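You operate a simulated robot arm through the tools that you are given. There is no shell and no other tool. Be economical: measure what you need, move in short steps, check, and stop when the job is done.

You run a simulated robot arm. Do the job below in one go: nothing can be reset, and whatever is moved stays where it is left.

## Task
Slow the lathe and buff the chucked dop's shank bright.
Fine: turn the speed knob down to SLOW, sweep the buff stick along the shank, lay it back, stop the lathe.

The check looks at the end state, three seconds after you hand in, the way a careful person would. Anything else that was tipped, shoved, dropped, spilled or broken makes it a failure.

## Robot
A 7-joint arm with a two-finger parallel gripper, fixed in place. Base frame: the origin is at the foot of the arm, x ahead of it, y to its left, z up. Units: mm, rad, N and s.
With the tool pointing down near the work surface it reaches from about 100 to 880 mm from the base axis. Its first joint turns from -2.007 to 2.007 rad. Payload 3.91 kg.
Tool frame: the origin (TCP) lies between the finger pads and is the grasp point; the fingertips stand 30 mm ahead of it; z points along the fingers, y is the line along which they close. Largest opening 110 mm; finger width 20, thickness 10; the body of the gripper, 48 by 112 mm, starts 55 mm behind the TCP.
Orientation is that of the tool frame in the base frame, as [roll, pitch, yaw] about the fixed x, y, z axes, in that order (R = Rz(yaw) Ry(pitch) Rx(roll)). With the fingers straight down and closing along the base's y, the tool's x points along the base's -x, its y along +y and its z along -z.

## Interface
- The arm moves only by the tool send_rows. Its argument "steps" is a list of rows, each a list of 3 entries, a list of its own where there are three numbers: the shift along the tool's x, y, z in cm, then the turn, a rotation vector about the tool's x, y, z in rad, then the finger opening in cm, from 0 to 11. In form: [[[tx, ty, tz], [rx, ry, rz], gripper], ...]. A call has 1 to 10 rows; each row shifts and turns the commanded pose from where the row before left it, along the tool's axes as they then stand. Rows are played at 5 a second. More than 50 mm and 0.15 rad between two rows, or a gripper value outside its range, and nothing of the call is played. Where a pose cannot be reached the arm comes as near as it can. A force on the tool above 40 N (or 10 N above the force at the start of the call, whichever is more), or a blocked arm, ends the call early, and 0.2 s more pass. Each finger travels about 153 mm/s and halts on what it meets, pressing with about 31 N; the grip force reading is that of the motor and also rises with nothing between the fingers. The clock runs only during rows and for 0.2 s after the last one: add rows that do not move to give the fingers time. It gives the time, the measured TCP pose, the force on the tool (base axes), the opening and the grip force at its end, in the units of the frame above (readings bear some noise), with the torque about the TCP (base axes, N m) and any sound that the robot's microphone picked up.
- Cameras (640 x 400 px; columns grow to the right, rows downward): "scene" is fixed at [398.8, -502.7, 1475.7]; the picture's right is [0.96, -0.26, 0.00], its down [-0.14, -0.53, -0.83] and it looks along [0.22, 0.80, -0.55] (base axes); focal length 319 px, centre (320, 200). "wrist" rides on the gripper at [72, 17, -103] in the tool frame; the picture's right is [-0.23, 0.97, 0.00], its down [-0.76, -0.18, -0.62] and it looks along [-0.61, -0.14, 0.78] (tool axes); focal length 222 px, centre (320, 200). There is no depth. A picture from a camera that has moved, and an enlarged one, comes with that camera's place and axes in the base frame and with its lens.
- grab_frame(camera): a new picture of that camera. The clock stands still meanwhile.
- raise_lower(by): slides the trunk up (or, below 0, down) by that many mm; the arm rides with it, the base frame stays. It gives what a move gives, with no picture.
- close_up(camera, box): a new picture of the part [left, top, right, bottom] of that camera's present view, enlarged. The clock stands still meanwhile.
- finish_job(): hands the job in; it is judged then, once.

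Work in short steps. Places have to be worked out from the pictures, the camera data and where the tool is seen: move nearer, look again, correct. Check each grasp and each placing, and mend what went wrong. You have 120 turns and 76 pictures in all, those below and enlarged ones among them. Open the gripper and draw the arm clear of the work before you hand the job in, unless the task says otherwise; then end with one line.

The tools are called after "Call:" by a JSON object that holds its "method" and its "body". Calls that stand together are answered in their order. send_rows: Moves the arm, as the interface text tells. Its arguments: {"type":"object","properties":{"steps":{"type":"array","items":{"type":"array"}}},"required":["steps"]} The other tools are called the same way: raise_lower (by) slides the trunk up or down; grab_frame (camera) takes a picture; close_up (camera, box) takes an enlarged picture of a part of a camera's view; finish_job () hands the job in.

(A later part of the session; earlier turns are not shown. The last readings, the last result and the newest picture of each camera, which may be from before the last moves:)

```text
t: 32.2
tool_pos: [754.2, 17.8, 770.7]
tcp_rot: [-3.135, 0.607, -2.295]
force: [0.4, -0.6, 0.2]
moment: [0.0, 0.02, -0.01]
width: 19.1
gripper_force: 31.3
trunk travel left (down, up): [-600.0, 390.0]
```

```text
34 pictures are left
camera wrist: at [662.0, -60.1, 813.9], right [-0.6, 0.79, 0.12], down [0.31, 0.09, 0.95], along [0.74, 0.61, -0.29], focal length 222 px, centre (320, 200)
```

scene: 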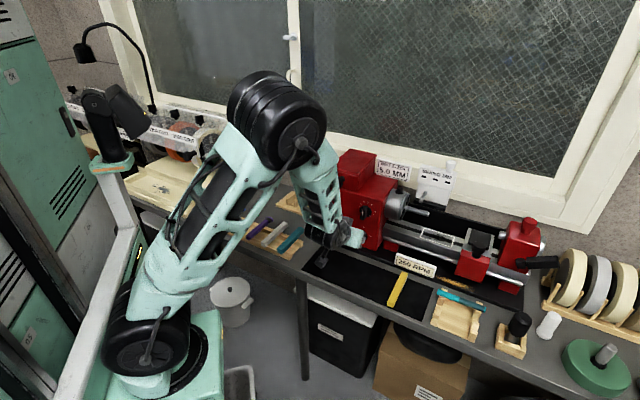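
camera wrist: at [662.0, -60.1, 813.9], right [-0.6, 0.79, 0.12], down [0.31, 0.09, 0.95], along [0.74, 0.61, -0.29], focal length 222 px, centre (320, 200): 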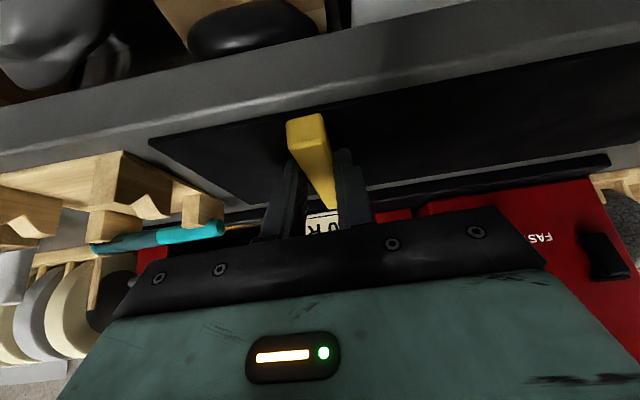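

The stick is gripped at 19 mm wide. I note the lay-back pose (754.2, 17.8, 770.7) and lift with the trunk by 130 mm, then inspect the stick.

Call:
{"method": "raise_lower", "body": {"by": 130}}

Call:
{"method": "close_up", "body": {"camera": "scene", "box": [320, 170, 480, 290]}}

Call:
{"method": "grab_frame", "body": {"camera": "wrist"}}

```text
t: 33.8
tool_pos: [754.4, 16.6, 900.9]
tcp_rot: [-3.133, 0.609, -2.297]
force: [0.2, -0.2, 0.5]
moment: [-0.01, -0.01, 0.03]
width: 18.9
gripper_force: 31.1
trunk travel left (down, up): [-730.0, 260.0]
```

```text
3.33 times, centred on (400, 230) of scene
camera zoom: at [398.8, -502.7, 1475.7], right [0.96, -0.26, 0.0], down [-0.14, -0.53, -0.83], along [0.22, 0.8, -0.55], focal length 1062 px, centre (53, 100)
```

zoom: 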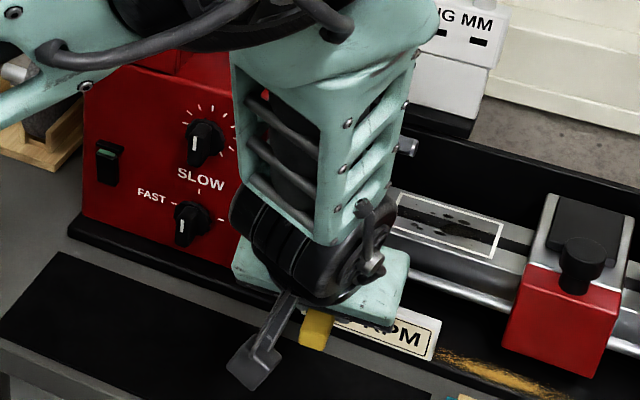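

```text
32 pictures are left
camera wrist: at [662.0, -60.1, 943.8], right [-0.6, 0.79, 0.12], down [0.31, 0.09, 0.95], along [0.74, 0.61, -0.29], focal length 222 px, centre (320, 200)
```

wrist: 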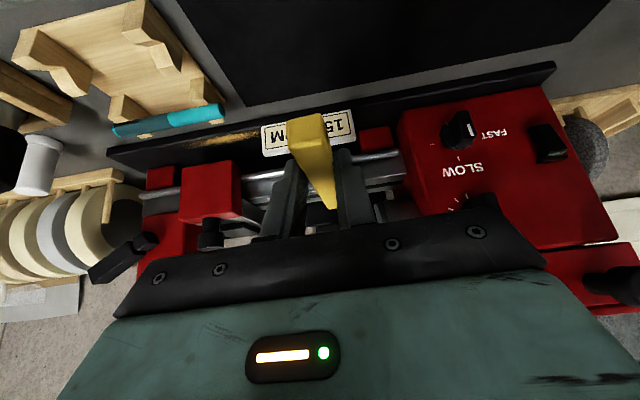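

The SLOW legend has lit up, so the speed is confirmed. I put the shank axis at about z 903, A 524–585, and n 736 in lathe coordinates. I raise 60 mm, then bring the stick forward over the shank, high.

Call:
{"method": "raise_lower", "body": {"by": 60}}

Call:
{"method": "send_rows", "body": {"steps": [[[-2.05, -0.05, 1.43], [0, 0, 0], 0.5], [[-2.05, -0.05, 1.43], [0, 0, 0], 0.5], [[-2.05, -0.05, 1.43], [0, 0, 0], 0.5], [[-2.05, -0.05, 1.43], [0, 0, 0], 0.5], [[0, 0, 0], [0, 0, 0], 0.5]]}}

Call:
{"method": "grab_frame", "body": {"camera": "wrist"}}

Call:
{"method": "close_up", "body": {"camera": "scene", "box": [350, 130, 510, 250]}}

```text
t: 34.8
tool_pos: [754.0, 16.4, 961.3]
tcp_rot: [-3.134, 0.606, -2.296]
force: [-1.7, -0.3, -0.6]
moment: [-0.02, -0.01, -0.04]
width: 19.1
gripper_force: 31.2
trunk travel left (down, up): [-790.0, 200.0]
```

```text
t: 36.0
tool_pos: [824.0, 90.9, 963.5]
tcp_rot: [-3.134, 0.607, -2.296]
force: [0.0, 0.7, -0.2]
moment: [-0.01, 0.0, 0.04]
width: 18.7
gripper_force: 31.2
trunk travel left (down, up): [-790.0, 200.0]
```

```text
31 pictures are left
camera wrist: at [731.4, 14.2, 1006.2], right [-0.6, 0.79, 0.12], down [0.31, 0.09, 0.95], along [0.74, 0.61, -0.29], focal length 222 px, centre (320, 200)
```

wrist: 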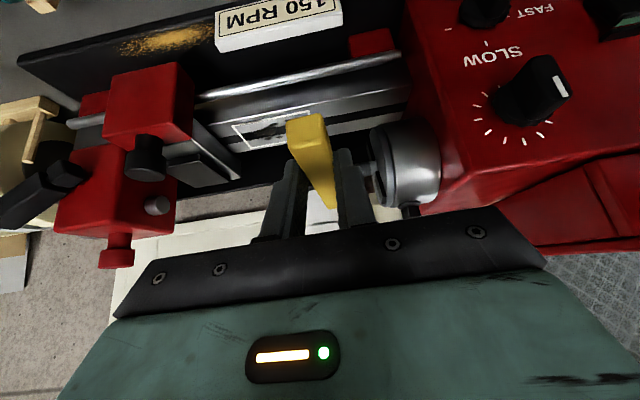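

```text
3.33 times, centred on (430, 190) of scene
camera zoom: at [398.8, -502.7, 1475.7], right [0.96, -0.26, 0.0], down [-0.14, -0.53, -0.83], along [0.22, 0.8, -0.55], focal length 1062 px, centre (-47, 233)
```

zoom: 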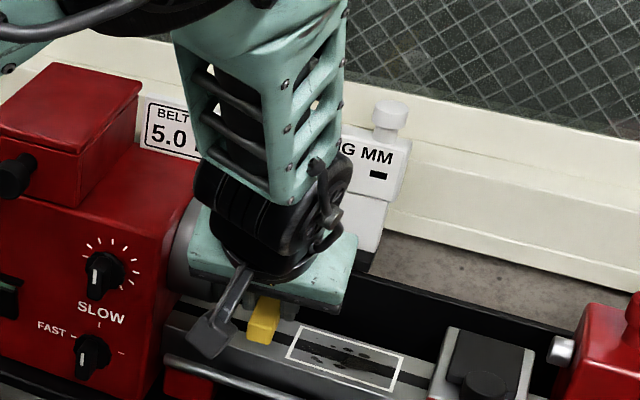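

The stick is over the bed and well clear of the chuck (A about 560 against a chuck face at about 520). I advance the last 45 mm at this height.

Call:
{"method": "send_rows", "body": {"steps": [[[-1.85, 0, 1.28], [0, 0, 0], 0.5], [[-1.85, 0, 1.28], [0, 0, 0], 0.5], [[0, 0, 0], [0, 0, 0], 0.5]]}}

Call:
{"method": "close_up", "body": {"camera": "wrist", "box": [220, 90, 460, 240]}}

```text
t: 36.8
tool_pos: [854.1, 123.4, 963.2]
tcp_rot: [-3.136, 0.608, -2.296]
force: [-0.1, 0.2, -0.8]
moment: [-0.01, 0.02, -0.03]
width: 18.9
gripper_force: 30.4
trunk travel left (down, up): [-790.0, 200.0]
```

```text
2.67 times, centred on (340, 165) of wrist
camera zoom: at [761.8, 47.2, 1006.5], right [-0.6, 0.79, 0.12], down [0.31, 0.09, 0.95], along [0.74, 0.61, -0.29], focal length 592 px, centre (267, 293)
```

zoom: 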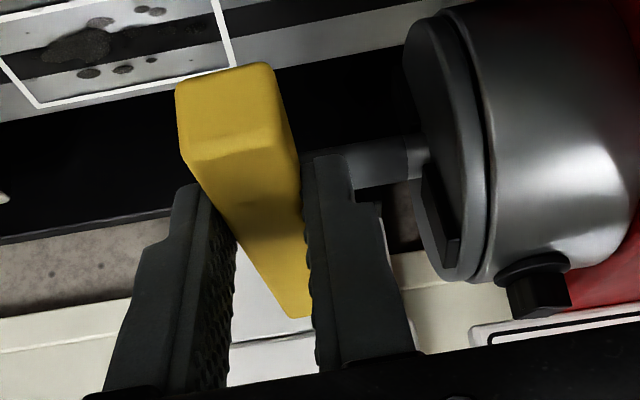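

The shank runs under the pad region behind the right finger. I lower 14 mm, then go in small steps until contact.

Call:
{"method": "send_rows", "body": {"steps": [[[0.4, 0, 0.575], [0, 0, 0], 0.5], [[0.4, 0, 0.575], [0, 0, 0], 0.5], [[0, 0, 0], [0, 0, 0], 0.5]]}}

Call:
{"method": "send_rows", "body": {"steps": [[[0.114, 0, 0.164], [0, 0, 0], 0.5], [[0, 0, 0], [0, 0, 0], 0.5]]}}

Call:
{"method": "send_rows", "body": {"steps": [[[0.114, 0, 0.164], [0, 0, 0], 0.5], [[0, 0, 0], [0, 0, 0], 0.5]]}}

```text
t: 37.6
tool_pos: [855.6, 123.7, 946.4]
tcp_rot: [-3.135, 0.608, -2.295]
force: [0.0, -0.1, -1.0]
moment: [-0.02, 0.09, -0.01]
width: 19.1
gripper_force: 31.1
trunk travel left (down, up): [-790.0, 200.0]
```

```text
t: 38.2
tool_pos: [854.6, 124.7, 946.0]
tcp_rot: [-3.137, 0.609, -2.297]
force: [-0.1, -0.2, -0.2]
moment: [-0.01, 0.02, 0.0]
width: 19.0
gripper_force: 31.2
trunk travel left (down, up): [-790.0, 200.0]
```

```text
t: 38.8
tool_pos: [855.9, 124.2, 944.7]
tcp_rot: [-3.136, 0.608, -2.293]
force: [0.2, -0.1, 1.0]
moment: [-0.02, 0.02, 0.01]
width: 18.7
gripper_force: 30.7
trunk travel left (down, up): [-790.0, 200.0]
```

No clear contact yet at 944.7, so I continue in 2 mm steps.

Call:
{"method": "send_rows", "body": {"steps": [[[0.114, 0, 0.164], [0, 0, 0], 0.5], [[0, 0, 0], [0, 0, 0], 0.5]]}}

Call:
{"method": "send_rows", "body": {"steps": [[[0.114, 0, 0.164], [0, 0, 0], 0.5], [[0, 0, 0], [0, 0, 0], 0.5]]}}

Call:
{"method": "close_up", "body": {"camera": "wrist", "box": [220, 90, 460, 240]}}

```text
t: 39.4
tool_pos: [854.6, 124.4, 942.7]
tcp_rot: [-3.134, 0.609, -2.295]
force: [0.7, -0.4, 2.6]
moment: [0.19, -0.16, -0.06]
width: 19.0
gripper_force: 31.2
trunk travel left (down, up): [-790.0, 200.0]
```

```text
t: 40.0
tool_pos: [851.7, 125.4, 941.8]
tcp_rot: [-3.132, 0.613, -2.294]
force: [1.7, -1.8, 12.0]
moment: [0.76, -0.73, -0.17]
width: 19.1
gripper_force: 31.8
trunk travel left (down, up): [-790.0, 200.0]
```

```text
2.67 times, centred on (340, 165) of wrist
camera zoom: at [760.5, 48.1, 983.7], right [-0.6, 0.79, 0.12], down [0.3, 0.08, 0.95], along [0.74, 0.61, -0.29], focal length 592 px, centre (267, 293)
```

zoom: 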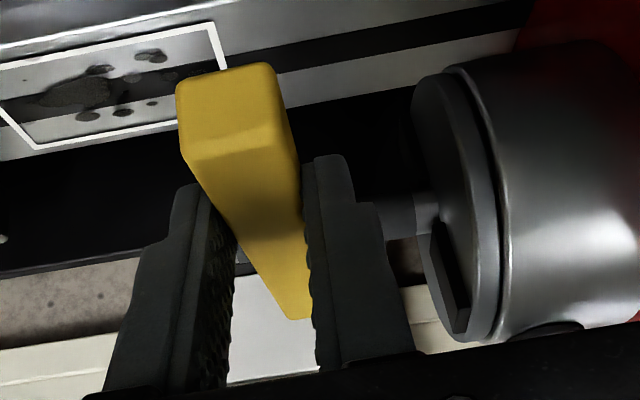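

Contact is found: 12 N up, with the lever arm putting it about 88 mm ahead of the TCP, so the pad is on the shank. I ease slightly and sweep toward the tip first.

Call:
{"method": "send_rows", "body": {"steps": [[[-0.03, -0.5, -0.04], [0, 0, 0], 0.5], [[0, -0.5, 0], [0, 0, 0], 0.5], [[0, -0.5, 0], [0, 0, 0], 0.5], [[0, -0.5, 0], [0, 0, 0], 0.5], [[0, 0, 0], [0, 0, 0], 0.5]]}}

Call:
{"method": "close_up", "body": {"camera": "wrist", "box": [220, 90, 460, 240]}}

```text
t: 41.2
tool_pos: [867.8, 111.3, 942.2]
tcp_rot: [-3.134, 0.61, -2.293]
force: [-2.7, 1.6, 10.2]
moment: [0.73, -0.45, 0.22]
width: 19.2
gripper_force: 31.3
trunk travel left (down, up): [-790.0, 200.0]
```

```text
2.67 times, centred on (340, 165) of wrist
camera zoom: at [775.1, 34.4, 982.8], right [-0.6, 0.79, 0.12], down [0.31, 0.09, 0.95], along [0.74, 0.61, -0.29], focal length 592 px, centre (267, 293)
```

zoom: 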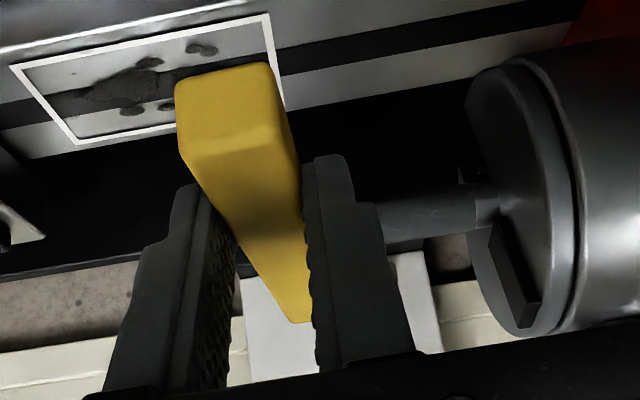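

Still in contact with 10 N near the shank tip. I now sweep back toward the chuck, stopping with the stick edge about 8–10 mm off the chuck face.

Call:
{"method": "send_rows", "body": {"steps": [[[0, 0.5, 0], [0, 0, 0], 0.5], [[0, 0.5, 0], [0, 0, 0], 0.5], [[0, 0.5, 0], [0, 0, 0], 0.5], [[0, 0.5, 0], [0, 0, 0], 0.5], [[0, 0.5, 0], [0, 0, 0], 0.5], [[0, 0.5, 0], [0, 0, 0], 0.5], [[0, 0.4, 0], [0, 0, 0], 0.5], [[0, 0.3, 0], [0, 0, 0], 0.5], [[0, 0, 0], [0, 0, 0], 0.5]]}}

Call:
{"method": "grab_frame", "body": {"camera": "wrist"}}

```text
t: 43.2
tool_pos: [839.0, 135.5, 938.1]
tcp_rot: [-3.133, 0.609, -2.294]
force: [1.7, -1.5, 10.2]
moment: [0.58, -0.54, -0.23]
width: 18.8
gripper_force: 31.4
trunk travel left (down, up): [-790.0, 200.0]
```

```text
26 pictures are left
camera wrist: at [746.7, 59.5, 982.4], right [-0.6, 0.79, 0.12], down [0.31, 0.09, 0.95], along [0.74, 0.61, -0.29], focal length 222 px, centre (320, 200)
```

wrist: 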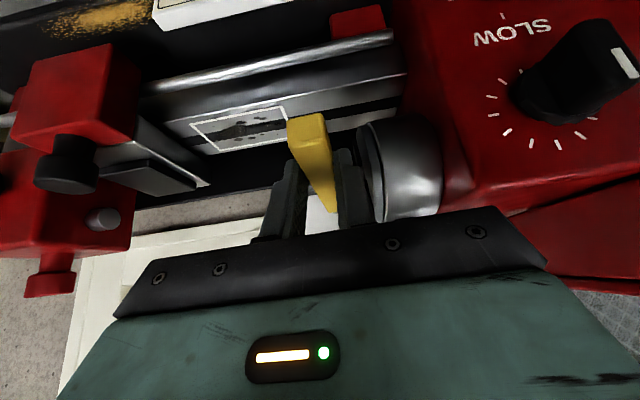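

Contact holds at 10 N near the chuck. One more pass out to the tip and back.

Call:
{"method": "send_rows", "body": {"steps": [[[0, -0.5, 0], [0, 0, 0], 0.5], [[0, -0.5, 0], [0, 0, 0], 0.5], [[0, -0.5, 0], [0, 0, 0], 0.5], [[0, -0.5, 0], [0, 0, 0], 0.5], [[0, -0.5, 0], [0, 0, 0], 0.5], [[0, -0.5, 0], [0, 0, 0], 0.5], [[0, -0.5, 0], [0, 0, 0], 0.5], [[0, -0.4, 0], [0, 0, 0], 0.5], [[0, 0, 0], [0, 0, 0], 0.5]]}}

Call:
{"method": "close_up", "body": {"camera": "wrist", "box": [300, 130, 440, 230]}}

```text
t: 45.2
tool_pos: [868.9, 108.9, 938.5]
tcp_rot: [-3.134, 0.608, -2.297]
force: [0.1, 0.0, -0.9]
moment: [-0.02, 0.02, 0.02]
width: 18.9
gripper_force: 30.6
trunk travel left (down, up): [-790.0, 200.0]
```

```text
4.00 times, centred on (370, 180) of wrist
camera zoom: at [775.9, 31.6, 982.0], right [-0.6, 0.79, 0.12], down [0.31, 0.09, 0.95], along [0.74, 0.61, -0.3], focal length 888 px, centre (120, 280)
```

zoom: 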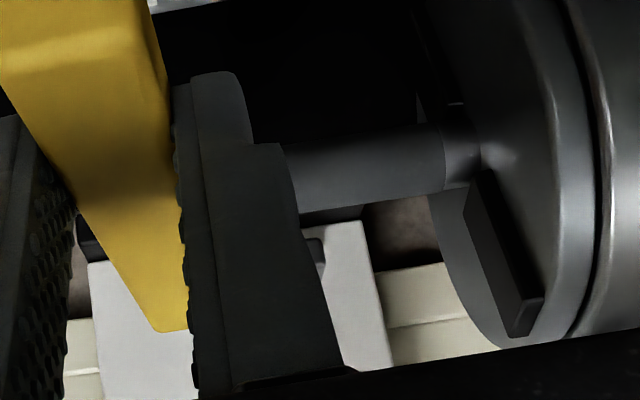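

Contact was lost because the stick has just run past the shank tip. Before doing anything sideways I lift 20 mm, then draw back to see how bright the shank is.

Call:
{"method": "send_rows", "body": {"steps": [[[-1.14, 0, -1.64], [0, 0, 0], 0.5], [[2.05, 0, -1.43], [0, 0, 0], 0.5], [[2.05, 0, -1.43], [0, 0, 0], 0.5], [[2.05, 0, -1.43], [0, 0, 0], 0.5], [[0, -3, 0], [0, 0, 0], 0.5], [[0, 0, 0], [0, 0, 0], 0.5]]}}

Call:
{"method": "close_up", "body": {"camera": "wrist", "box": [270, 90, 490, 230]}}

Call:
{"method": "close_up", "body": {"camera": "scene", "box": [350, 150, 510, 270]}}

```text
t: 46.6
tool_pos: [843.1, 33.9, 960.3]
tcp_rot: [-3.136, 0.61, -2.296]
force: [-0.2, 0.5, -0.8]
moment: [-0.01, -0.01, -0.03]
width: 19.1
gripper_force: 31.2
trunk travel left (down, up): [-790.0, 200.0]
```

```text
2.86 times, centred on (380, 160) of wrist
camera zoom: at [750.1, -43.2, 1003.0], right [-0.6, 0.79, 0.12], down [0.31, 0.09, 0.95], along [0.74, 0.61, -0.29], focal length 635 px, centre (149, 314)
```

zoom: 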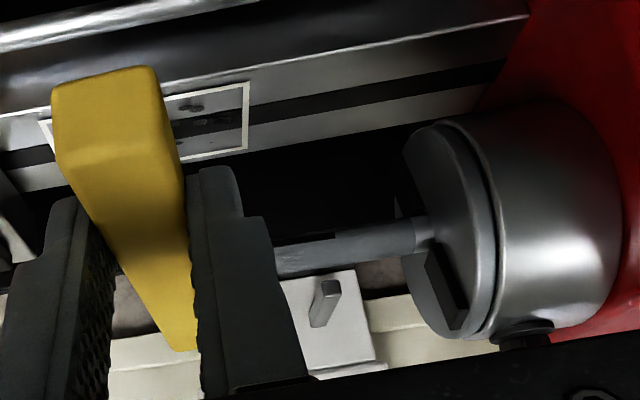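

```text
3.33 times, centred on (430, 210) of scene
camera zoom: at [398.8, -502.7, 1475.7], right [0.96, -0.26, 0.0], down [-0.14, -0.53, -0.83], along [0.22, 0.8, -0.55], focal length 1062 px, centre (-47, 167)
```

zoom: 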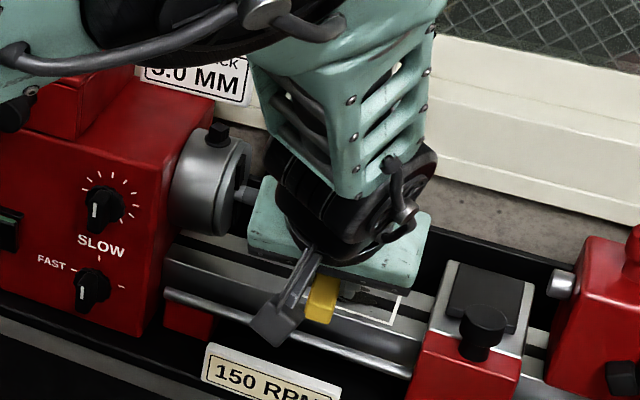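

I move a bit further back and right for an unobstructed look at the whole shank.

Call:
{"method": "send_rows", "body": {"steps": [[[2.05, -2, -1.43], [0, 0, 0], 0.5], [[2.05, -2, -1.43], [0, 0, 0], 0.5], [[0, 0, 0], [0, 0, 0], 0.5]]}}

Call:
{"method": "close_up", "body": {"camera": "wrist", "box": [320, 110, 440, 190]}}

Call:
{"method": "close_up", "body": {"camera": "scene", "box": [380, 170, 460, 230]}}

```text
t: 47.4
tool_pos: [838.9, -32.0, 962.0]
tcp_rot: [-3.134, 0.607, -2.295]
force: [-0.3, -0.3, -0.8]
moment: [0.0, 0.03, 0.01]
width: 18.9
gripper_force: 30.6
trunk travel left (down, up): [-790.0, 200.0]
```

```text
5.00 times, centred on (380, 150) of wrist
camera zoom: at [745.2, -108.8, 1005.0], right [-0.6, 0.79, 0.12], down [0.31, 0.09, 0.95], along [0.74, 0.61, -0.29], focal length 1111 px, centre (20, 450)
```

zoom: 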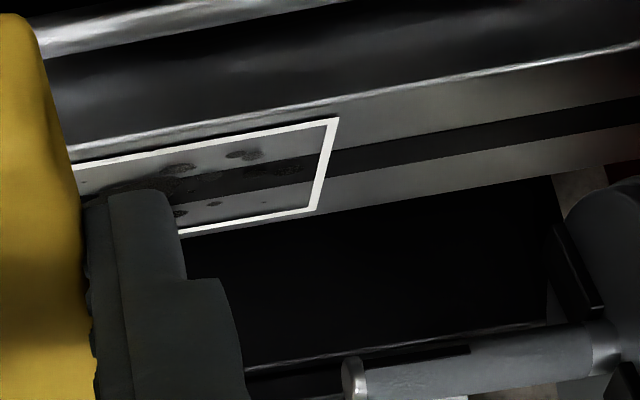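

```text
6.67 times, centred on (420, 200) of scene
camera zoom: at [398.8, -502.7, 1475.7], right [0.96, -0.26, 0.0], down [-0.14, -0.53, -0.83], along [0.22, 0.8, -0.55], focal length 2124 px, centre (-347, 200)
```

zoom: 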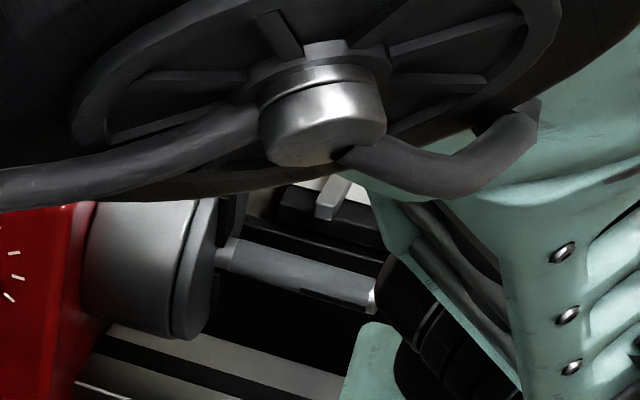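

The dark flat has moved between frames, so the lathe is turning. I zoom in hard on the shank to judge whether any buffing has registered.

Call:
{"method": "close_up", "body": {"camera": "wrist", "box": [380, 165, 450, 205]}}

Call:
{"method": "close_up", "body": {"camera": "scene", "box": [400, 195, 432, 219]}}

```text
9.14 times, centred on (415, 185) of wrist
camera zoom: at [745.2, -108.8, 1005.0], right [-0.6, 0.79, 0.12], down [0.31, 0.09, 0.95], along [0.74, 0.61, -0.29], focal length 2031 px, centre (-549, 337)
```

zoom: 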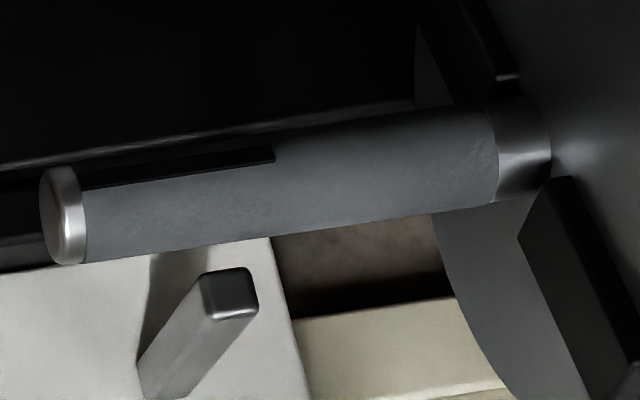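

```text
16.00 times, centred on (416, 207) of scene
camera zoom: at [398.8, -502.7, 1475.7], right [0.96, -0.26, 0.0], down [-0.14, -0.53, -0.83], along [0.22, 0.8, -0.55], focal length 5098 px, centre (-1216, 88)
```

zoom: 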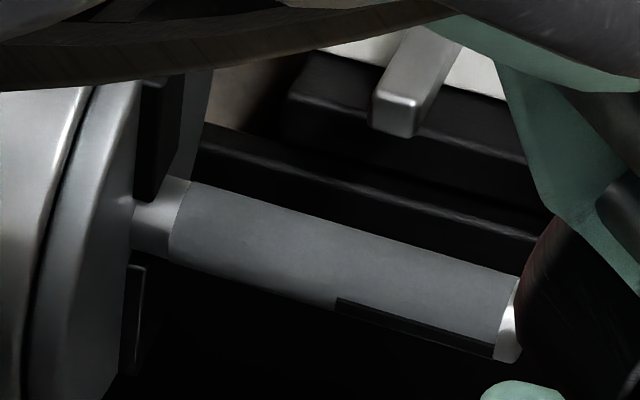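

The dull sleeve runs nearly to the jaws (A about 517–577) and is still dull. My first passes did not reach its chuck end and were partly unloaded, so I return over mid-shank for fuller, slower passes.

Call:
{"method": "send_rows", "body": {"steps": [[[0, 3.2, 0], [0, 0, 0], 0.5], [[0, 3.2, 0], [0, 0, 0], 0.5], [[0, 3.3, 0], [0, 0, 0], 0.5], [[-3.37, 0, 2.34], [0, 0, 0], 0.5], [[-3.37, 0, 2.34], [0, 0, 0], 0.5], [[-3.37, 0, 2.34], [0, 0, 0], 0.5], [[0, 0, 0], [0, 0, 0], 0.5]]}}

Call:
{"method": "send_rows", "body": {"steps": [[[0.46, 0, 0.65], [0, 0, 0], 0.5], [[0.46, 0, 0.65], [0, 0, 0], 0.5], [[0, 0, 0], [0, 0, 0], 0.5], [[0, 0, 0], [0, 0, 0], 0.5]]}}

Call:
{"method": "send_rows", "body": {"steps": [[[0.114, 0, 0.164], [0, 0, 0], 0.5], [[0, 0, 0], [0, 0, 0], 0.5], [[0, 0, 0], [0, 0, 0], 0.5]]}}

```text
t: 49.0
tool_pos: [848.9, 127.3, 960.0]
tcp_rot: [-3.133, 0.608, -2.295]
force: [-0.2, 0.1, -1.0]
moment: [-0.01, 0.0, 0.0]
width: 18.9
gripper_force: 30.6
trunk travel left (down, up): [-790.0, 200.0]
```

```text
t: 50.0
tool_pos: [849.3, 127.0, 944.4]
tcp_rot: [-3.134, 0.606, -2.296]
force: [-0.3, 0.7, -0.8]
moment: [-0.05, 0.01, 0.0]
width: 19.2
gripper_force: 31.6
trunk travel left (down, up): [-790.0, 200.0]
```

```text
t: 50.8
tool_pos: [848.5, 125.3, 942.7]
tcp_rot: [-3.134, 0.607, -2.295]
force: [0.2, -0.2, 0.0]
moment: [-0.06, 0.01, 0.0]
width: 18.8
gripper_force: 30.6
trunk travel left (down, up): [-790.0, 200.0]
```

Position is (848,126,942.7), still free, so I lower further in 1.5 mm steps.

Call:
{"method": "send_rows", "body": {"steps": [[[0.086, 0, 0.123], [0, 0, 0], 0.5], [[0, 0, 0], [0, 0, 0], 0.5], [[0, 0, 0], [0, 0, 0], 0.5]]}}

Call:
{"method": "send_rows", "body": {"steps": [[[0.086, 0, 0.123], [0, 0, 0], 0.5], [[0, 0, 0], [0, 0, 0], 0.5], [[0, 0, 0], [0, 0, 0], 0.5]]}}

Call:
{"method": "send_rows", "body": {"steps": [[[0.086, 0, 0.123], [0, 0, 0], 0.5], [[0, 0, 0], [0, 0, 0], 0.5], [[0, 0, 0], [0, 0, 0], 0.5]]}}

```text
t: 51.6
tool_pos: [848.4, 125.1, 941.3]
tcp_rot: [-3.135, 0.607, -2.296]
force: [0.3, -0.8, -0.8]
moment: [-0.03, 0.01, -0.02]
width: 19.0
gripper_force: 31.0
trunk travel left (down, up): [-790.0, 200.0]
```

```text
t: 52.4
tool_pos: [847.9, 127.1, 940.2]
tcp_rot: [-3.135, 0.606, -2.296]
force: [-0.5, 0.6, -0.3]
moment: [-0.01, 0.04, 0.01]
width: 18.9
gripper_force: 31.1
trunk travel left (down, up): [-790.0, 200.0]
```

```text
t: 53.2
tool_pos: [848.3, 125.4, 939.2]
tcp_rot: [-3.132, 0.611, -2.295]
force: [0.8, -0.4, 6.5]
moment: [0.52, -0.37, -0.02]
width: 19.2
gripper_force: 30.9
trunk travel left (down, up): [-790.0, 200.0]
```

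Contact is at 939.7 with 6.5 N; the stick has pitched slightly in the grip. I slide 12 mm forward so the shank bears nearer the pad's middle, then sweep slowly to the tip end and back.

Call:
{"method": "send_rows", "body": {"steps": [[[-0.49, 0, 0.34], [0, 0, 0], 0.5], [[-0.49, 0, 0.34], [0, 0, 0], 0.5], [[0, -0.4, 0], [0, 0, 0], 0.5], [[0, -0.4, 0], [0, 0, 0], 0.5], [[0, -0.4, 0], [0, 0, 0], 0.5], [[0, -0.4, 0], [0, 0, 0], 0.5], [[0, 0, 0], [0, 0, 0], 0.5]]}}

Call:
{"method": "send_rows", "body": {"steps": [[[0, 0.4, 0], [0, 0, 0], 0.5], [[0, 0.4, 0], [0, 0, 0], 0.5], [[0, 0.4, 0], [0, 0, 0], 0.5], [[0, 0.4, 0], [0, 0, 0], 0.5], [[0, 0.4, 0], [0, 0, 0], 0.5], [[0, 0.4, 0], [0, 0, 0], 0.5], [[0, 0, 0], [0, 0, 0], 0.5]]}}

Call:
{"method": "close_up", "body": {"camera": "wrist", "box": [270, 100, 430, 220]}}

```text
t: 54.8
tool_pos: [866.9, 124.3, 938.8]
tcp_rot: [-3.136, 0.608, -2.296]
force: [-1.8, 3.8, 10.7]
moment: [0.69, -0.35, 0.21]
width: 19.4
gripper_force: 31.3
trunk travel left (down, up): [-790.0, 200.0]
```

```text
t: 56.4
tool_pos: [849.9, 138.5, 938.2]
tcp_rot: [-3.132, 0.61, -2.297]
force: [2.7, -2.8, 13.1]
moment: [0.72, -0.58, -0.29]
width: 19.3
gripper_force: 30.8
trunk travel left (down, up): [-790.0, 200.0]
```

```text
3.33 times, centred on (350, 160) of wrist
camera zoom: at [757.5, 61.3, 980.9], right [-0.6, 0.79, 0.12], down [0.31, 0.09, 0.95], along [0.74, 0.61, -0.29], focal length 740 px, centre (220, 333)
```

zoom: 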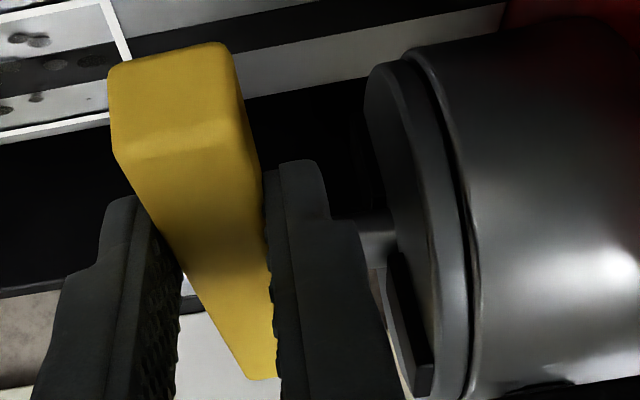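

The lever arm now gives contact 70 mm ahead, well inside the pad, with 10–13 N. I sweep 7 mm further left, then draw the stick back 14 mm so the fingers clear the chuck while the pad covers the sleeve's inner end.

Call:
{"method": "send_rows", "body": {"steps": [[[0, 0.35, 0], [0, 0, 0], 0.5], [[0, 0.35, 0], [0, 0, 0], 0.5], [[0.575, 0, -0.4], [0, 0, 0], 0.5], [[0.575, 0, -0.4], [0, 0, 0], 0.5], [[0, 0.3, 0], [0, 0, 0], 0.5], [[0, 0.3, 0], [0, 0, 0], 0.5], [[0, 0.3, 0], [0, 0, 0], 0.5], [[0, 0, 0], [0, 0, 0], 0.5]]}}

Call:
{"method": "close_up", "body": {"camera": "wrist", "box": [270, 100, 430, 220]}}

```text
t: 58.2
tool_pos: [829.1, 141.0, 938.1]
tcp_rot: [-3.133, 0.611, -2.298]
force: [3.1, -2.8, 12.0]
moment: [0.75, -0.63, -0.32]
width: 19.1
gripper_force: 31.1
trunk travel left (down, up): [-790.0, 200.0]
```

```text
3.33 times, centred on (350, 160) of wrist
camera zoom: at [736.0, 63.4, 980.3], right [-0.6, 0.79, 0.12], down [0.31, 0.09, 0.95], along [0.74, 0.61, -0.29], focal length 740 px, centre (220, 333)
```

zoom: 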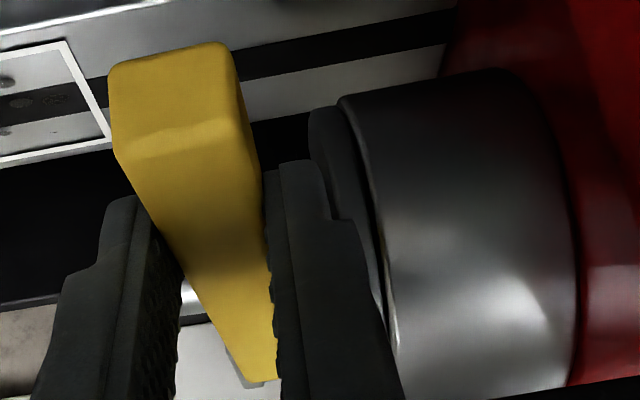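

There is still clean contact with no side load. I go 3 mm further left, then do a full slow pass out to near the tip.

Call:
{"method": "send_rows", "body": {"steps": [[[0, 0.3, 0], [0, 0, 0], 0.5], [[0, 0, 0], [0, 0, 0], 0.5], [[0, -0.4, 0], [0, 0, 0], 0.5], [[0, -0.4, 0], [0, 0, 0], 0.5], [[0, -0.4, 0], [0, 0, 0], 0.5], [[0, -0.4, 0], [0, 0, 0], 0.5], [[0, -0.4, 0], [0, 0, 0], 0.5], [[0, 0, 0], [0, 0, 0], 0.5]]}}

Call:
{"method": "send_rows", "body": {"steps": [[[-0.49, -0.4, 0.34], [0, 0, 0], 0.5], [[0, -0.4, 0], [0, 0, 0], 0.5], [[0, -0.4, 0], [0, 0, 0], 0.5], [[0, -0.4, 0], [0, 0, 0], 0.5], [[0, -0.3, 0], [0, 0, 0], 0.5], [[0, -0.3, 0], [0, 0, 0], 0.5], [[0, 0, 0], [0, 0, 0], 0.5]]}}

```text
t: 60.0
tool_pos: [841.2, 130.0, 937.6]
tcp_rot: [-3.135, 0.607, -2.296]
force: [-0.3, -0.3, -0.8]
moment: [0.0, 0.03, 0.0]
width: 19.1
gripper_force: 30.9
trunk travel left (down, up): [-790.0, 200.0]
```

```text
t: 61.6
tool_pos: [861.2, 118.8, 937.5]
tcp_rot: [-3.133, 0.609, -2.295]
force: [-0.4, 0.3, 0.3]
moment: [-0.03, 0.02, -0.01]
width: 18.7
gripper_force: 30.9
trunk travel left (down, up): [-790.0, 200.0]
```

Contact is gone again; the stick has slipped a little more in the grip. I lift and draw back right to inspect the shank.

Call:
{"method": "send_rows", "body": {"steps": [[[-1.3, 0, -1.9], [0, 0, 0], 0.5], [[2.05, -2, -1.43], [0, 0, 0], 0.5], [[2.05, -2, -1.43], [0, 0, 0], 0.5], [[2.05, -2, -1.43], [0, 0, 0], 0.5], [[2.05, -2, -1.43], [0, 0, 0], 0.5], [[0, 0, 0], [0, 0, 0], 0.5]]}}

Call:
{"method": "close_up", "body": {"camera": "wrist", "box": [340, 120, 480, 210]}}

```text
t: 63.0
tool_pos: [854.0, -10.9, 962.4]
tcp_rot: [-3.134, 0.607, -2.296]
force: [-0.5, 0.2, -0.7]
moment: [-0.02, 0.04, 0.0]
width: 18.9
gripper_force: 31.0
trunk travel left (down, up): [-790.0, 200.0]
```

```text
4.44 times, centred on (410, 165) of wrist
camera zoom: at [761.2, -88.0, 1004.9], right [-0.6, 0.79, 0.12], down [0.31, 0.09, 0.95], along [0.74, 0.61, -0.29], focal length 987 px, centre (-80, 356)
```

zoom: 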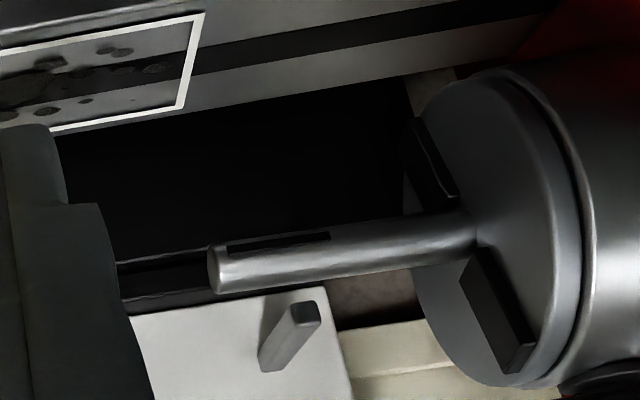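

The shank is now bright along its full length. Next I lay the stick back: I return above its original spot with a small downward pitch to compensate for the slip.

Call:
{"method": "send_rows", "body": {"steps": [[[1.2, 3.13, -0.84], [0, 0, 0], 0.5], [[1.2, 3.13, -0.84], [0, 0, 0], 0.5], [[1.2, 3.13, -0.84], [0, 0, 0], 0.5], [[0, 0, 0], [0, 0.06, 0], 0.5], [[0, 0, 0], [0, 0, 0], 0.5]]}}

Call:
{"method": "grab_frame", "body": {"camera": "scene"}}

```text
t: 64.2
tool_pos: [755.0, 21.4, 961.6]
tcp_rot: [-3.135, 0.547, -2.296]
force: [0.5, -0.4, -1.2]
moment: [-0.03, 0.01, 0.02]
width: 19.0
gripper_force: 30.9
trunk travel left (down, up): [-790.0, 200.0]
```

```text
15 pictures are left
```

scene: 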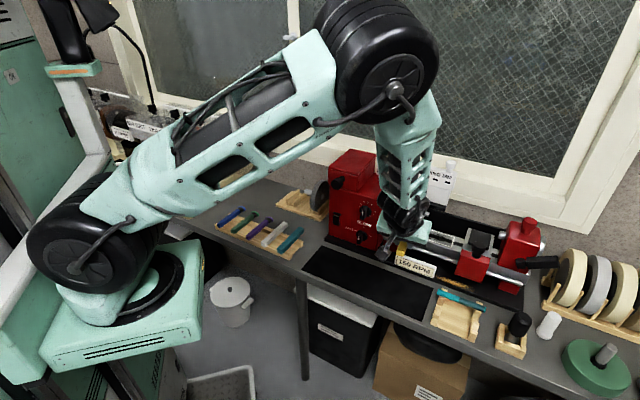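

Lowering over the original spot with the trunk by 180 mm, after a 3 mm position correction.

Call:
{"method": "send_rows", "body": {"steps": [[[0.27, -0.18, -0.17], [0, 0, 0], 0.5], [[0, 0, 0], [0, 0, 0], 0.5]]}}

Call:
{"method": "raise_lower", "body": {"by": -178}}

Call:
{"method": "grab_frame", "body": {"camera": "wrist"}}

```text
t: 64.8
tool_pos: [754.2, 16.5, 961.5]
tcp_rot: [-3.134, 0.549, -2.295]
force: [0.2, -0.1, -0.1]
moment: [-0.03, -0.01, 0.01]
width: 19.2
gripper_force: 31.1
trunk travel left (down, up): [-790.0, 200.0]
```

```text
t: 66.8
tool_pos: [753.9, 16.9, 783.6]
tcp_rot: [-3.135, 0.547, -2.295]
force: [0.3, -0.4, -0.6]
moment: [-0.03, 0.02, -0.01]
width: 19.3
gripper_force: 31.1
trunk travel left (down, up): [-612.0, 378.0]
```

```text
14 pictures are left
camera wrist: at [663.7, -57.7, 833.1], right [-0.6, 0.79, 0.11], down [0.34, 0.13, 0.93], along [0.72, 0.59, -0.35], focal length 222 px, centre (320, 200)
```

wrist: 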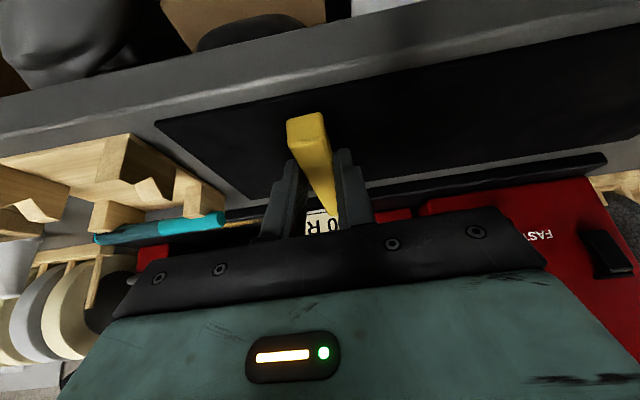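

The stick is above its spot, 10–12 mm up. I lower in small steps until the contact force shows.

Call:
{"method": "send_rows", "body": {"steps": [[[0.42, 0, 0.68], [0, 0, 0], 0.5], [[0, 0, 0], [0, 0, 0], 0.5]]}}

Call:
{"method": "send_rows", "body": {"steps": [[[0.104, 0, 0.17], [0, 0, 0], 0.5], [[0, 0, 0], [0, 0, 0], 0.5]]}}

Call:
{"method": "send_rows", "body": {"steps": [[[0.104, 0, 0.17], [0, 0, 0], 0.5], [[0, 0, 0], [0, 0, 0], 0.5]]}}

```text
t: 67.4
tool_pos: [754.8, 16.9, 775.9]
tcp_rot: [-3.135, 0.547, -2.296]
force: [0.5, 0.1, -0.6]
moment: [-0.05, 0.02, 0.0]
width: 19.2
gripper_force: 30.7
trunk travel left (down, up): [-612.0, 378.0]
```

```text
t: 68.0
tool_pos: [754.1, 16.5, 773.8]
tcp_rot: [-3.136, 0.55, -2.297]
force: [0.6, 0.6, -1.0]
moment: [-0.02, 0.02, 0.03]
width: 18.8
gripper_force: 31.0
trunk travel left (down, up): [-612.0, 378.0]
```

```text
t: 68.6
tool_pos: [755.2, 17.2, 770.9]
tcp_rot: [-3.134, 0.548, -2.295]
force: [0.0, 0.1, 0.1]
moment: [-0.01, 0.02, 0.02]
width: 19.1
gripper_force: 30.7
trunk travel left (down, up): [-612.0, 378.0]
```

No contact yet, so I continue in 1.5 mm steps.

Call:
{"method": "send_rows", "body": {"steps": [[[0.08, 0, 0.128], [0, 0, 0], 0.5], [[0, 0, 0], [0, 0, 0], 0.5]]}}

Call:
{"method": "send_rows", "body": {"steps": [[[0.08, 0, 0.128], [0, 0, 0], 0.5], [[0, 0, 0], [0, 0, 0], 0.5]]}}

```text
t: 69.2
tool_pos: [755.0, 17.8, 770.3]
tcp_rot: [-3.132, 0.549, -2.296]
force: [-4.3, -2.3, 11.9]
moment: [-0.31, 0.38, -0.03]
width: 18.8
gripper_force: 30.8
trunk travel left (down, up): [-612.0, 378.0]
```

```text
t: 69.8
tool_pos: [754.6, 17.1, 770.9]
tcp_rot: [-3.133, 0.551, -2.295]
force: [-1.1, -1.4, 18.7]
moment: [-0.32, 0.37, 0.0]
width: 19.3
gripper_force: 31.0
trunk travel left (down, up): [-612.0, 378.0]
```

The contact lever is 26 mm behind the TCP, so the near end touches first. I pitch down a bit more so the stick lies flat before release.

Call:
{"method": "send_rows", "body": {"steps": [[[0, 0, 0], [0, 0.04, 0], 0.5], [[0, 0, 0], [0, 0, 0], 0.5]]}}

Call:
{"method": "close_up", "body": {"camera": "scene", "box": [350, 230, 450, 310]}}

```text
t: 70.4
tool_pos: [755.3, 18.2, 769.0]
tcp_rot: [-3.132, 0.512, -2.294]
force: [6.3, 5.0, 21.4]
moment: [0.95, -0.64, -0.06]
width: 19.3
gripper_force: 31.0
trunk travel left (down, up): [-612.0, 378.0]
```

```text
5.00 times, centred on (400, 270) of scene
camera zoom: at [398.8, -502.7, 1475.7], right [0.96, -0.26, 0.0], down [-0.14, -0.53, -0.83], along [0.22, 0.8, -0.55], focal length 1593 px, centre (-80, -150)
```

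zoom: 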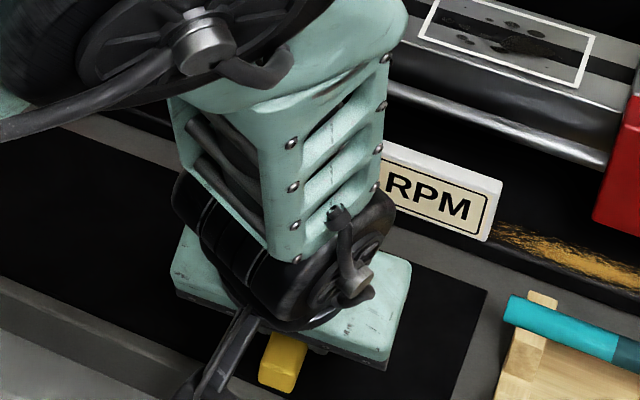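

The contact lever has moved forward, so the stick is now flat on the mat. I ease up 2 mm, open, and withdraw along the tool axis.

Call:
{"method": "send_rows", "body": {"steps": [[[-0.1, 0, -0.17], [0, 0, 0], 0.5], [[0, 0, 0], [0, 0, 0], 2.5], [[0, 0, 0], [0, 0, 0], 4], [[0, 0, 0], [0, 0, 0], 5], [[0, 0, -3], [0, 0, 0], 5], [[0, 0, -4], [0, 0, 0], 5], [[-2, 0, -3], [0, 0, 0], 5], [[0, 0, 0], [0, 0, 0], 5]]}}

Call:
{"method": "grab_frame", "body": {"camera": "wrist"}}

```text
t: 72.2
tool_pos: [733.2, -1.0, 866.3]
tcp_rot: [-3.136, 0.509, -2.296]
force: [0.0, 0.6, -0.4]
moment: [-0.01, -0.01, -0.01]
width: 49.9
gripper_force: 0.0
trunk travel left (down, up): [-612.0, 378.0]
```

```text
12 pictures are left
camera wrist: at [644.0, -74.7, 922.3], right [-0.59, 0.8, 0.11], down [0.37, 0.16, 0.92], along [0.71, 0.58, -0.39], focal length 222 px, centre (320, 200)
```

wrist: 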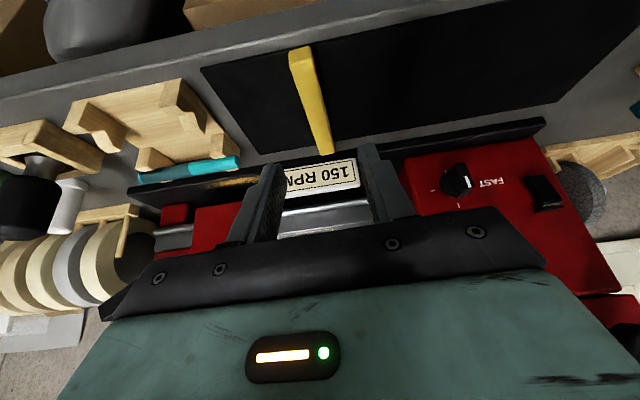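

The stick lies back on the mat in its place. Now I move left along the lathe front, closing the fingers on the way, to inspect the power rocker.

Call:
{"method": "send_rows", "body": {"steps": [[[-0.85, 4, 0.2], [0, 0, 0], 3], [[-0.85, 4, 0.2], [0, 0, 0], 1], [[-0.85, 4, 0.2], [0, 0, 0], 0], [[-0.85, 4, 0.2], [0, 0, 0], 0], [[-0.85, 4, 0.2], [0, 0, 0], 0], [[-0.85, 4, 0.2], [0, 0, 0], 0], [[0, 0, 0], [0, -0.15, 0], 0], [[0, 0, 0], [0, -0.15, 0], 0], [[0, 0, 0], [0, 0, 0], 0]]}}

Call:
{"method": "grab_frame", "body": {"camera": "wrist"}}

```text
t: 74.2
tool_pos: [588.5, 194.3, 882.4]
tcp_rot: [-3.132, 0.81, -2.293]
force: [0.1, -0.6, 0.6]
moment: [0.02, -0.02, 0.01]
width: 0.1
gripper_force: 31.1
trunk travel left (down, up): [-612.0, 378.0]
```

```text
11 pictures are left
camera wrist: at [492.5, 111.4, 899.6], right [-0.62, 0.77, 0.16], down [0.18, -0.06, 0.98], along [0.76, 0.64, -0.1], focal length 222 px, centre (320, 200)
```

wrist: 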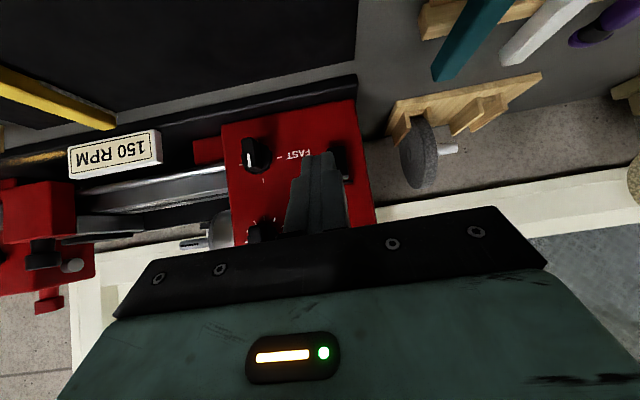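

Zoom on the rocker from the scene camera and the wrist.

Call:
{"method": "close_up", "body": {"camera": "scene", "box": [322, 205, 354, 229]}}

Call:
{"method": "close_up", "body": {"camera": "wrist", "box": [290, 110, 390, 180]}}

```text
16.00 times, centred on (338, 217) of scene
camera zoom: at [398.8, -502.7, 1475.7], right [0.96, -0.26, 0.0], down [-0.14, -0.53, -0.83], along [0.22, 0.8, -0.55], focal length 5098 px, centre (32, -72)
```

zoom: 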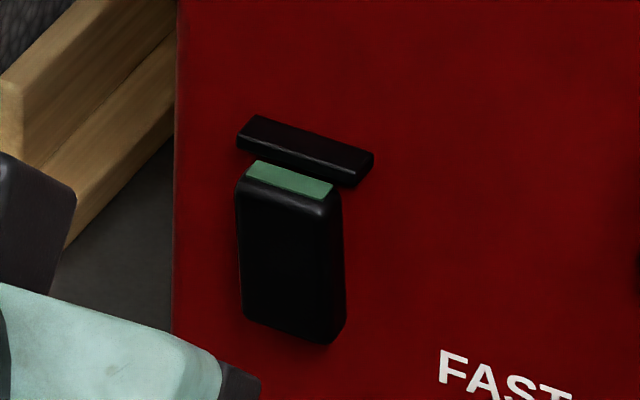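

```text
5.71 times, centred on (340, 145) of wrist
camera zoom: at [492.5, 111.4, 899.6], right [-0.62, 0.77, 0.16], down [0.18, -0.06, 0.98], along [0.76, 0.64, -0.1], focal length 1269 px, centre (206, 514)
```

zoom: 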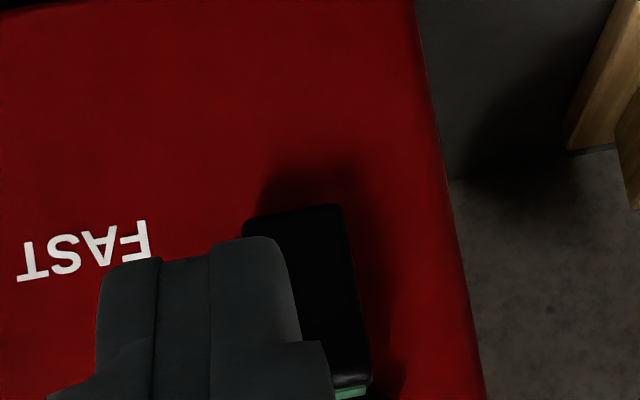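

The switch is a black paddle standing off the face with a green band above it (A about 311, z 816–850). I bring the closed fingertips about 20 mm in front of its lower half.

Call:
{"method": "send_rows", "body": {"steps": [[[-0.45, 0.12, 2.6], [0, 0, 0], 0], [[-0.45, 0.12, 2.6], [0, 0, 0], 0], [[-0.47, 0.12, 2.6], [0, 0, 0], 0], [[0, 0, 0], [0, 0, 0], 0]]}}

Call:
{"method": "close_up", "body": {"camera": "wrist", "box": [240, 70, 400, 190]}}

Call:
{"method": "close_up", "body": {"camera": "scene", "box": [314, 195, 370, 237]}}

```text
t: 75.2
tool_pos: [631.4, 244.2, 837.1]
tcp_rot: [-3.133, 0.808, -2.294]
force: [-1.1, -0.7, -0.1]
moment: [-0.01, 0.0, 0.04]
width: 0.0
gripper_force: 30.9
trunk travel left (down, up): [-612.0, 378.0]
```

```text
3.33 times, centred on (320, 130) of wrist
camera zoom: at [533.9, 162.2, 855.9], right [-0.62, 0.77, 0.16], down [0.18, -0.06, 0.98], along [0.76, 0.64, -0.1], focal length 740 px, centre (320, 433)
```

zoom: 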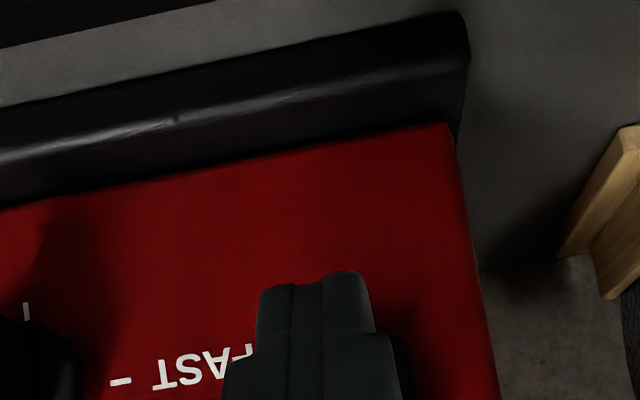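

```text
9.52 times, centred on (342, 216) of scene
camera zoom: at [398.8, -502.7, 1475.7], right [0.96, -0.26, 0.0], down [-0.14, -0.53, -0.83], along [0.22, 0.8, -0.55], focal length 3035 px, centre (110, 48)
```

zoom: 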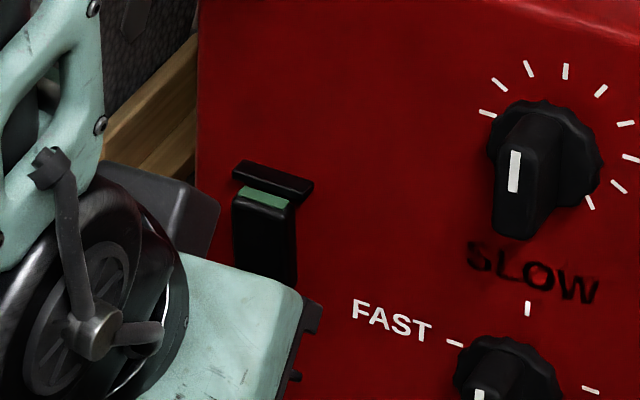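

The fingers are about 4–5 mm right of the paddle centre. I shift left and advance until contact.

Call:
{"method": "send_rows", "body": {"steps": [[[0, 0.45, 0], [0, 0, 0], 0], [[-0.345, 0, 0.362], [0, 0, 0], 0], [[-0.345, 0, 0.362], [0, 0, 0], 0], [[-0.345, 0, 0.362], [0, 0, 0], 0], [[0, 0, 0], [0, 0, 0], 0]]}}

Call:
{"method": "send_rows", "body": {"steps": [[[-0.24, 0, 0.253], [0, 0, 0], 0], [[0, 0, 0], [0, 0, 0], 0]]}}

Call:
{"method": "send_rows", "body": {"steps": [[[-0.24, 0, 0.253], [0, 0, 0], 0], [[0, 0, 0], [0, 0, 0], 0]]}}

```text
t: 76.4
tool_pos: [636.5, 258.4, 835.3]
tcp_rot: [-3.133, 0.807, -2.293]
force: [0.2, -0.6, 0.6]
moment: [-0.03, 0.0, 0.01]
width: 0.2
gripper_force: 30.9
trunk travel left (down, up): [-612.0, 378.0]
```

```text
t: 77.0
tool_pos: [637.9, 259.2, 834.8]
tcp_rot: [-3.131, 0.808, -2.291]
force: [0.3, 0.0, -0.4]
moment: [0.0, 0.0, 0.0]
width: 0.0
gripper_force: 30.7
trunk travel left (down, up): [-612.0, 378.0]
```

```text
t: 77.6
tool_pos: [640.0, 262.1, 837.2]
tcp_rot: [-3.132, 0.807, -2.292]
force: [-0.1, 0.1, -0.3]
moment: [0.0, -0.02, 0.01]
width: 0.0
gripper_force: 30.6
trunk travel left (down, up): [-612.0, 378.0]
```

No contact yet at n 619, so I continue in 3.5 mm steps.

Call:
{"method": "send_rows", "body": {"steps": [[[-0.24, 0, 0.253], [0, 0, 0], 0], [[0, 0, 0], [0, 0, 0], 0]]}}

Call:
{"method": "send_rows", "body": {"steps": [[[-0.24, 0, 0.253], [0, 0, 0], 0], [[0, 0, 0], [0, 0, 0], 0]]}}

Call:
{"method": "send_rows", "body": {"steps": [[[-0.24, 0, 0.253], [0, 0, 0], 0], [[0, 0, 0], [0, 0, 0], 0]]}}

```text
t: 78.2
tool_pos: [641.6, 263.8, 836.7]
tcp_rot: [-3.135, 0.808, -2.294]
force: [0.4, -0.9, 0.3]
moment: [0.01, -0.02, 0.01]
width: 0.0
gripper_force: 30.9
trunk travel left (down, up): [-612.0, 378.0]
```

```text
t: 78.8
tool_pos: [643.0, 266.1, 836.3]
tcp_rot: [-3.134, 0.808, -2.292]
force: [-0.7, 0.3, -0.3]
moment: [0.04, -0.03, 0.0]
width: 0.1
gripper_force: 31.1
trunk travel left (down, up): [-612.0, 378.0]
```

```text
t: 79.4
tool_pos: [647.0, 267.9, 836.2]
tcp_rot: [-3.134, 0.808, -2.293]
force: [0.1, -1.0, -0.7]
moment: [0.0, -0.01, -0.02]
width: 0.1
gripper_force: 31.2
trunk travel left (down, up): [-612.0, 378.0]
```

Leading tip is now at about n 656 with the face at 675, so I keep stepping.

Call:
{"method": "send_rows", "body": {"steps": [[[-0.24, 0, 0.253], [0, 0, 0], 0], [[0, 0, 0], [0, 0, 0], 0]]}}

Call:
{"method": "send_rows", "body": {"steps": [[[-0.17, 0, 0.18], [0, 0, 0], 0], [[0, 0, 0], [0, 0, 0], 0]]}}

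Call:
{"method": "send_rows", "body": {"steps": [[[-0.17, 0, 0.18], [0, 0, 0], 0], [[0, 0, 0], [0, 0, 0], 0]]}}

```text
t: 80.0
tool_pos: [647.6, 272.8, 836.7]
tcp_rot: [-3.133, 0.807, -2.293]
force: [-0.2, 0.4, 0.3]
moment: [-0.01, 0.0, 0.0]
width: 0.0
gripper_force: 30.5
trunk travel left (down, up): [-612.0, 378.0]
```

```text
t: 80.6
tool_pos: [650.1, 274.4, 836.9]
tcp_rot: [-3.132, 0.807, -2.294]
force: [0.1, -0.7, 0.9]
moment: [0.0, 0.02, 0.0]
width: 0.0
gripper_force: 30.5
trunk travel left (down, up): [-612.0, 378.0]
```

```text
t: 81.2
tool_pos: [651.1, 275.1, 836.8]
tcp_rot: [-3.134, 0.802, -2.294]
force: [-14.6, -15.8, 2.7]
moment: [-0.19, 0.14, -0.04]
width: 0.0
gripper_force: 31.6
trunk travel left (down, up): [-612.0, 378.0]
```

Contact: 21 N straight back off the paddle. I press 3 mm further and look.

Call:
{"method": "send_rows", "body": {"steps": [[[-0.1, 0, 0.11], [0, 0, 0], 0], [[-0.1, 0, 0.11], [0, 0, 0], 0], [[0, 0, 0], [0, 0, 0], 0]]}}

Call:
{"method": "close_up", "body": {"camera": "scene", "box": [314, 185, 438, 278]}}

```text
t: 81.7
tool_pos: [649.8, 276.3, 834.7]
tcp_rot: [-3.134, 0.799, -2.295]
force: [-8.6, -9.3, 4.5]
moment: [-0.02, 0.08, -0.05]
width: 0.0
gripper_force: 30.6
trunk travel left (down, up): [-612.0, 378.0]
stopped in row 2: the force on the tool passed its limit at 42 N (the readings are from after the stop); the commanded pose is now the measured one
```

```text
4.30 times, centred on (376, 232) of scene
camera zoom: at [398.8, -502.7, 1475.7], right [0.96, -0.26, 0.0], down [-0.14, -0.53, -0.83], along [0.22, 0.8, -0.55], focal length 1371 px, centre (79, 64)
```

zoom: 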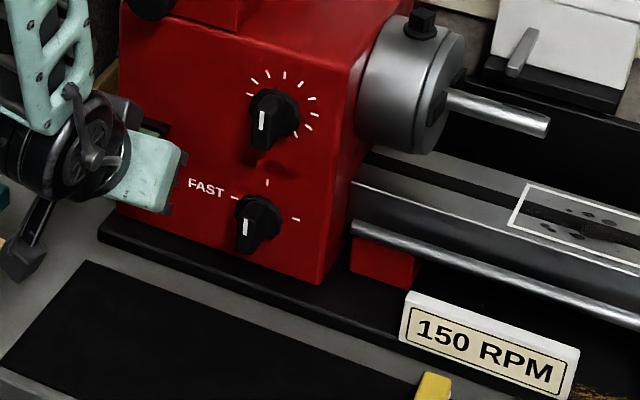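

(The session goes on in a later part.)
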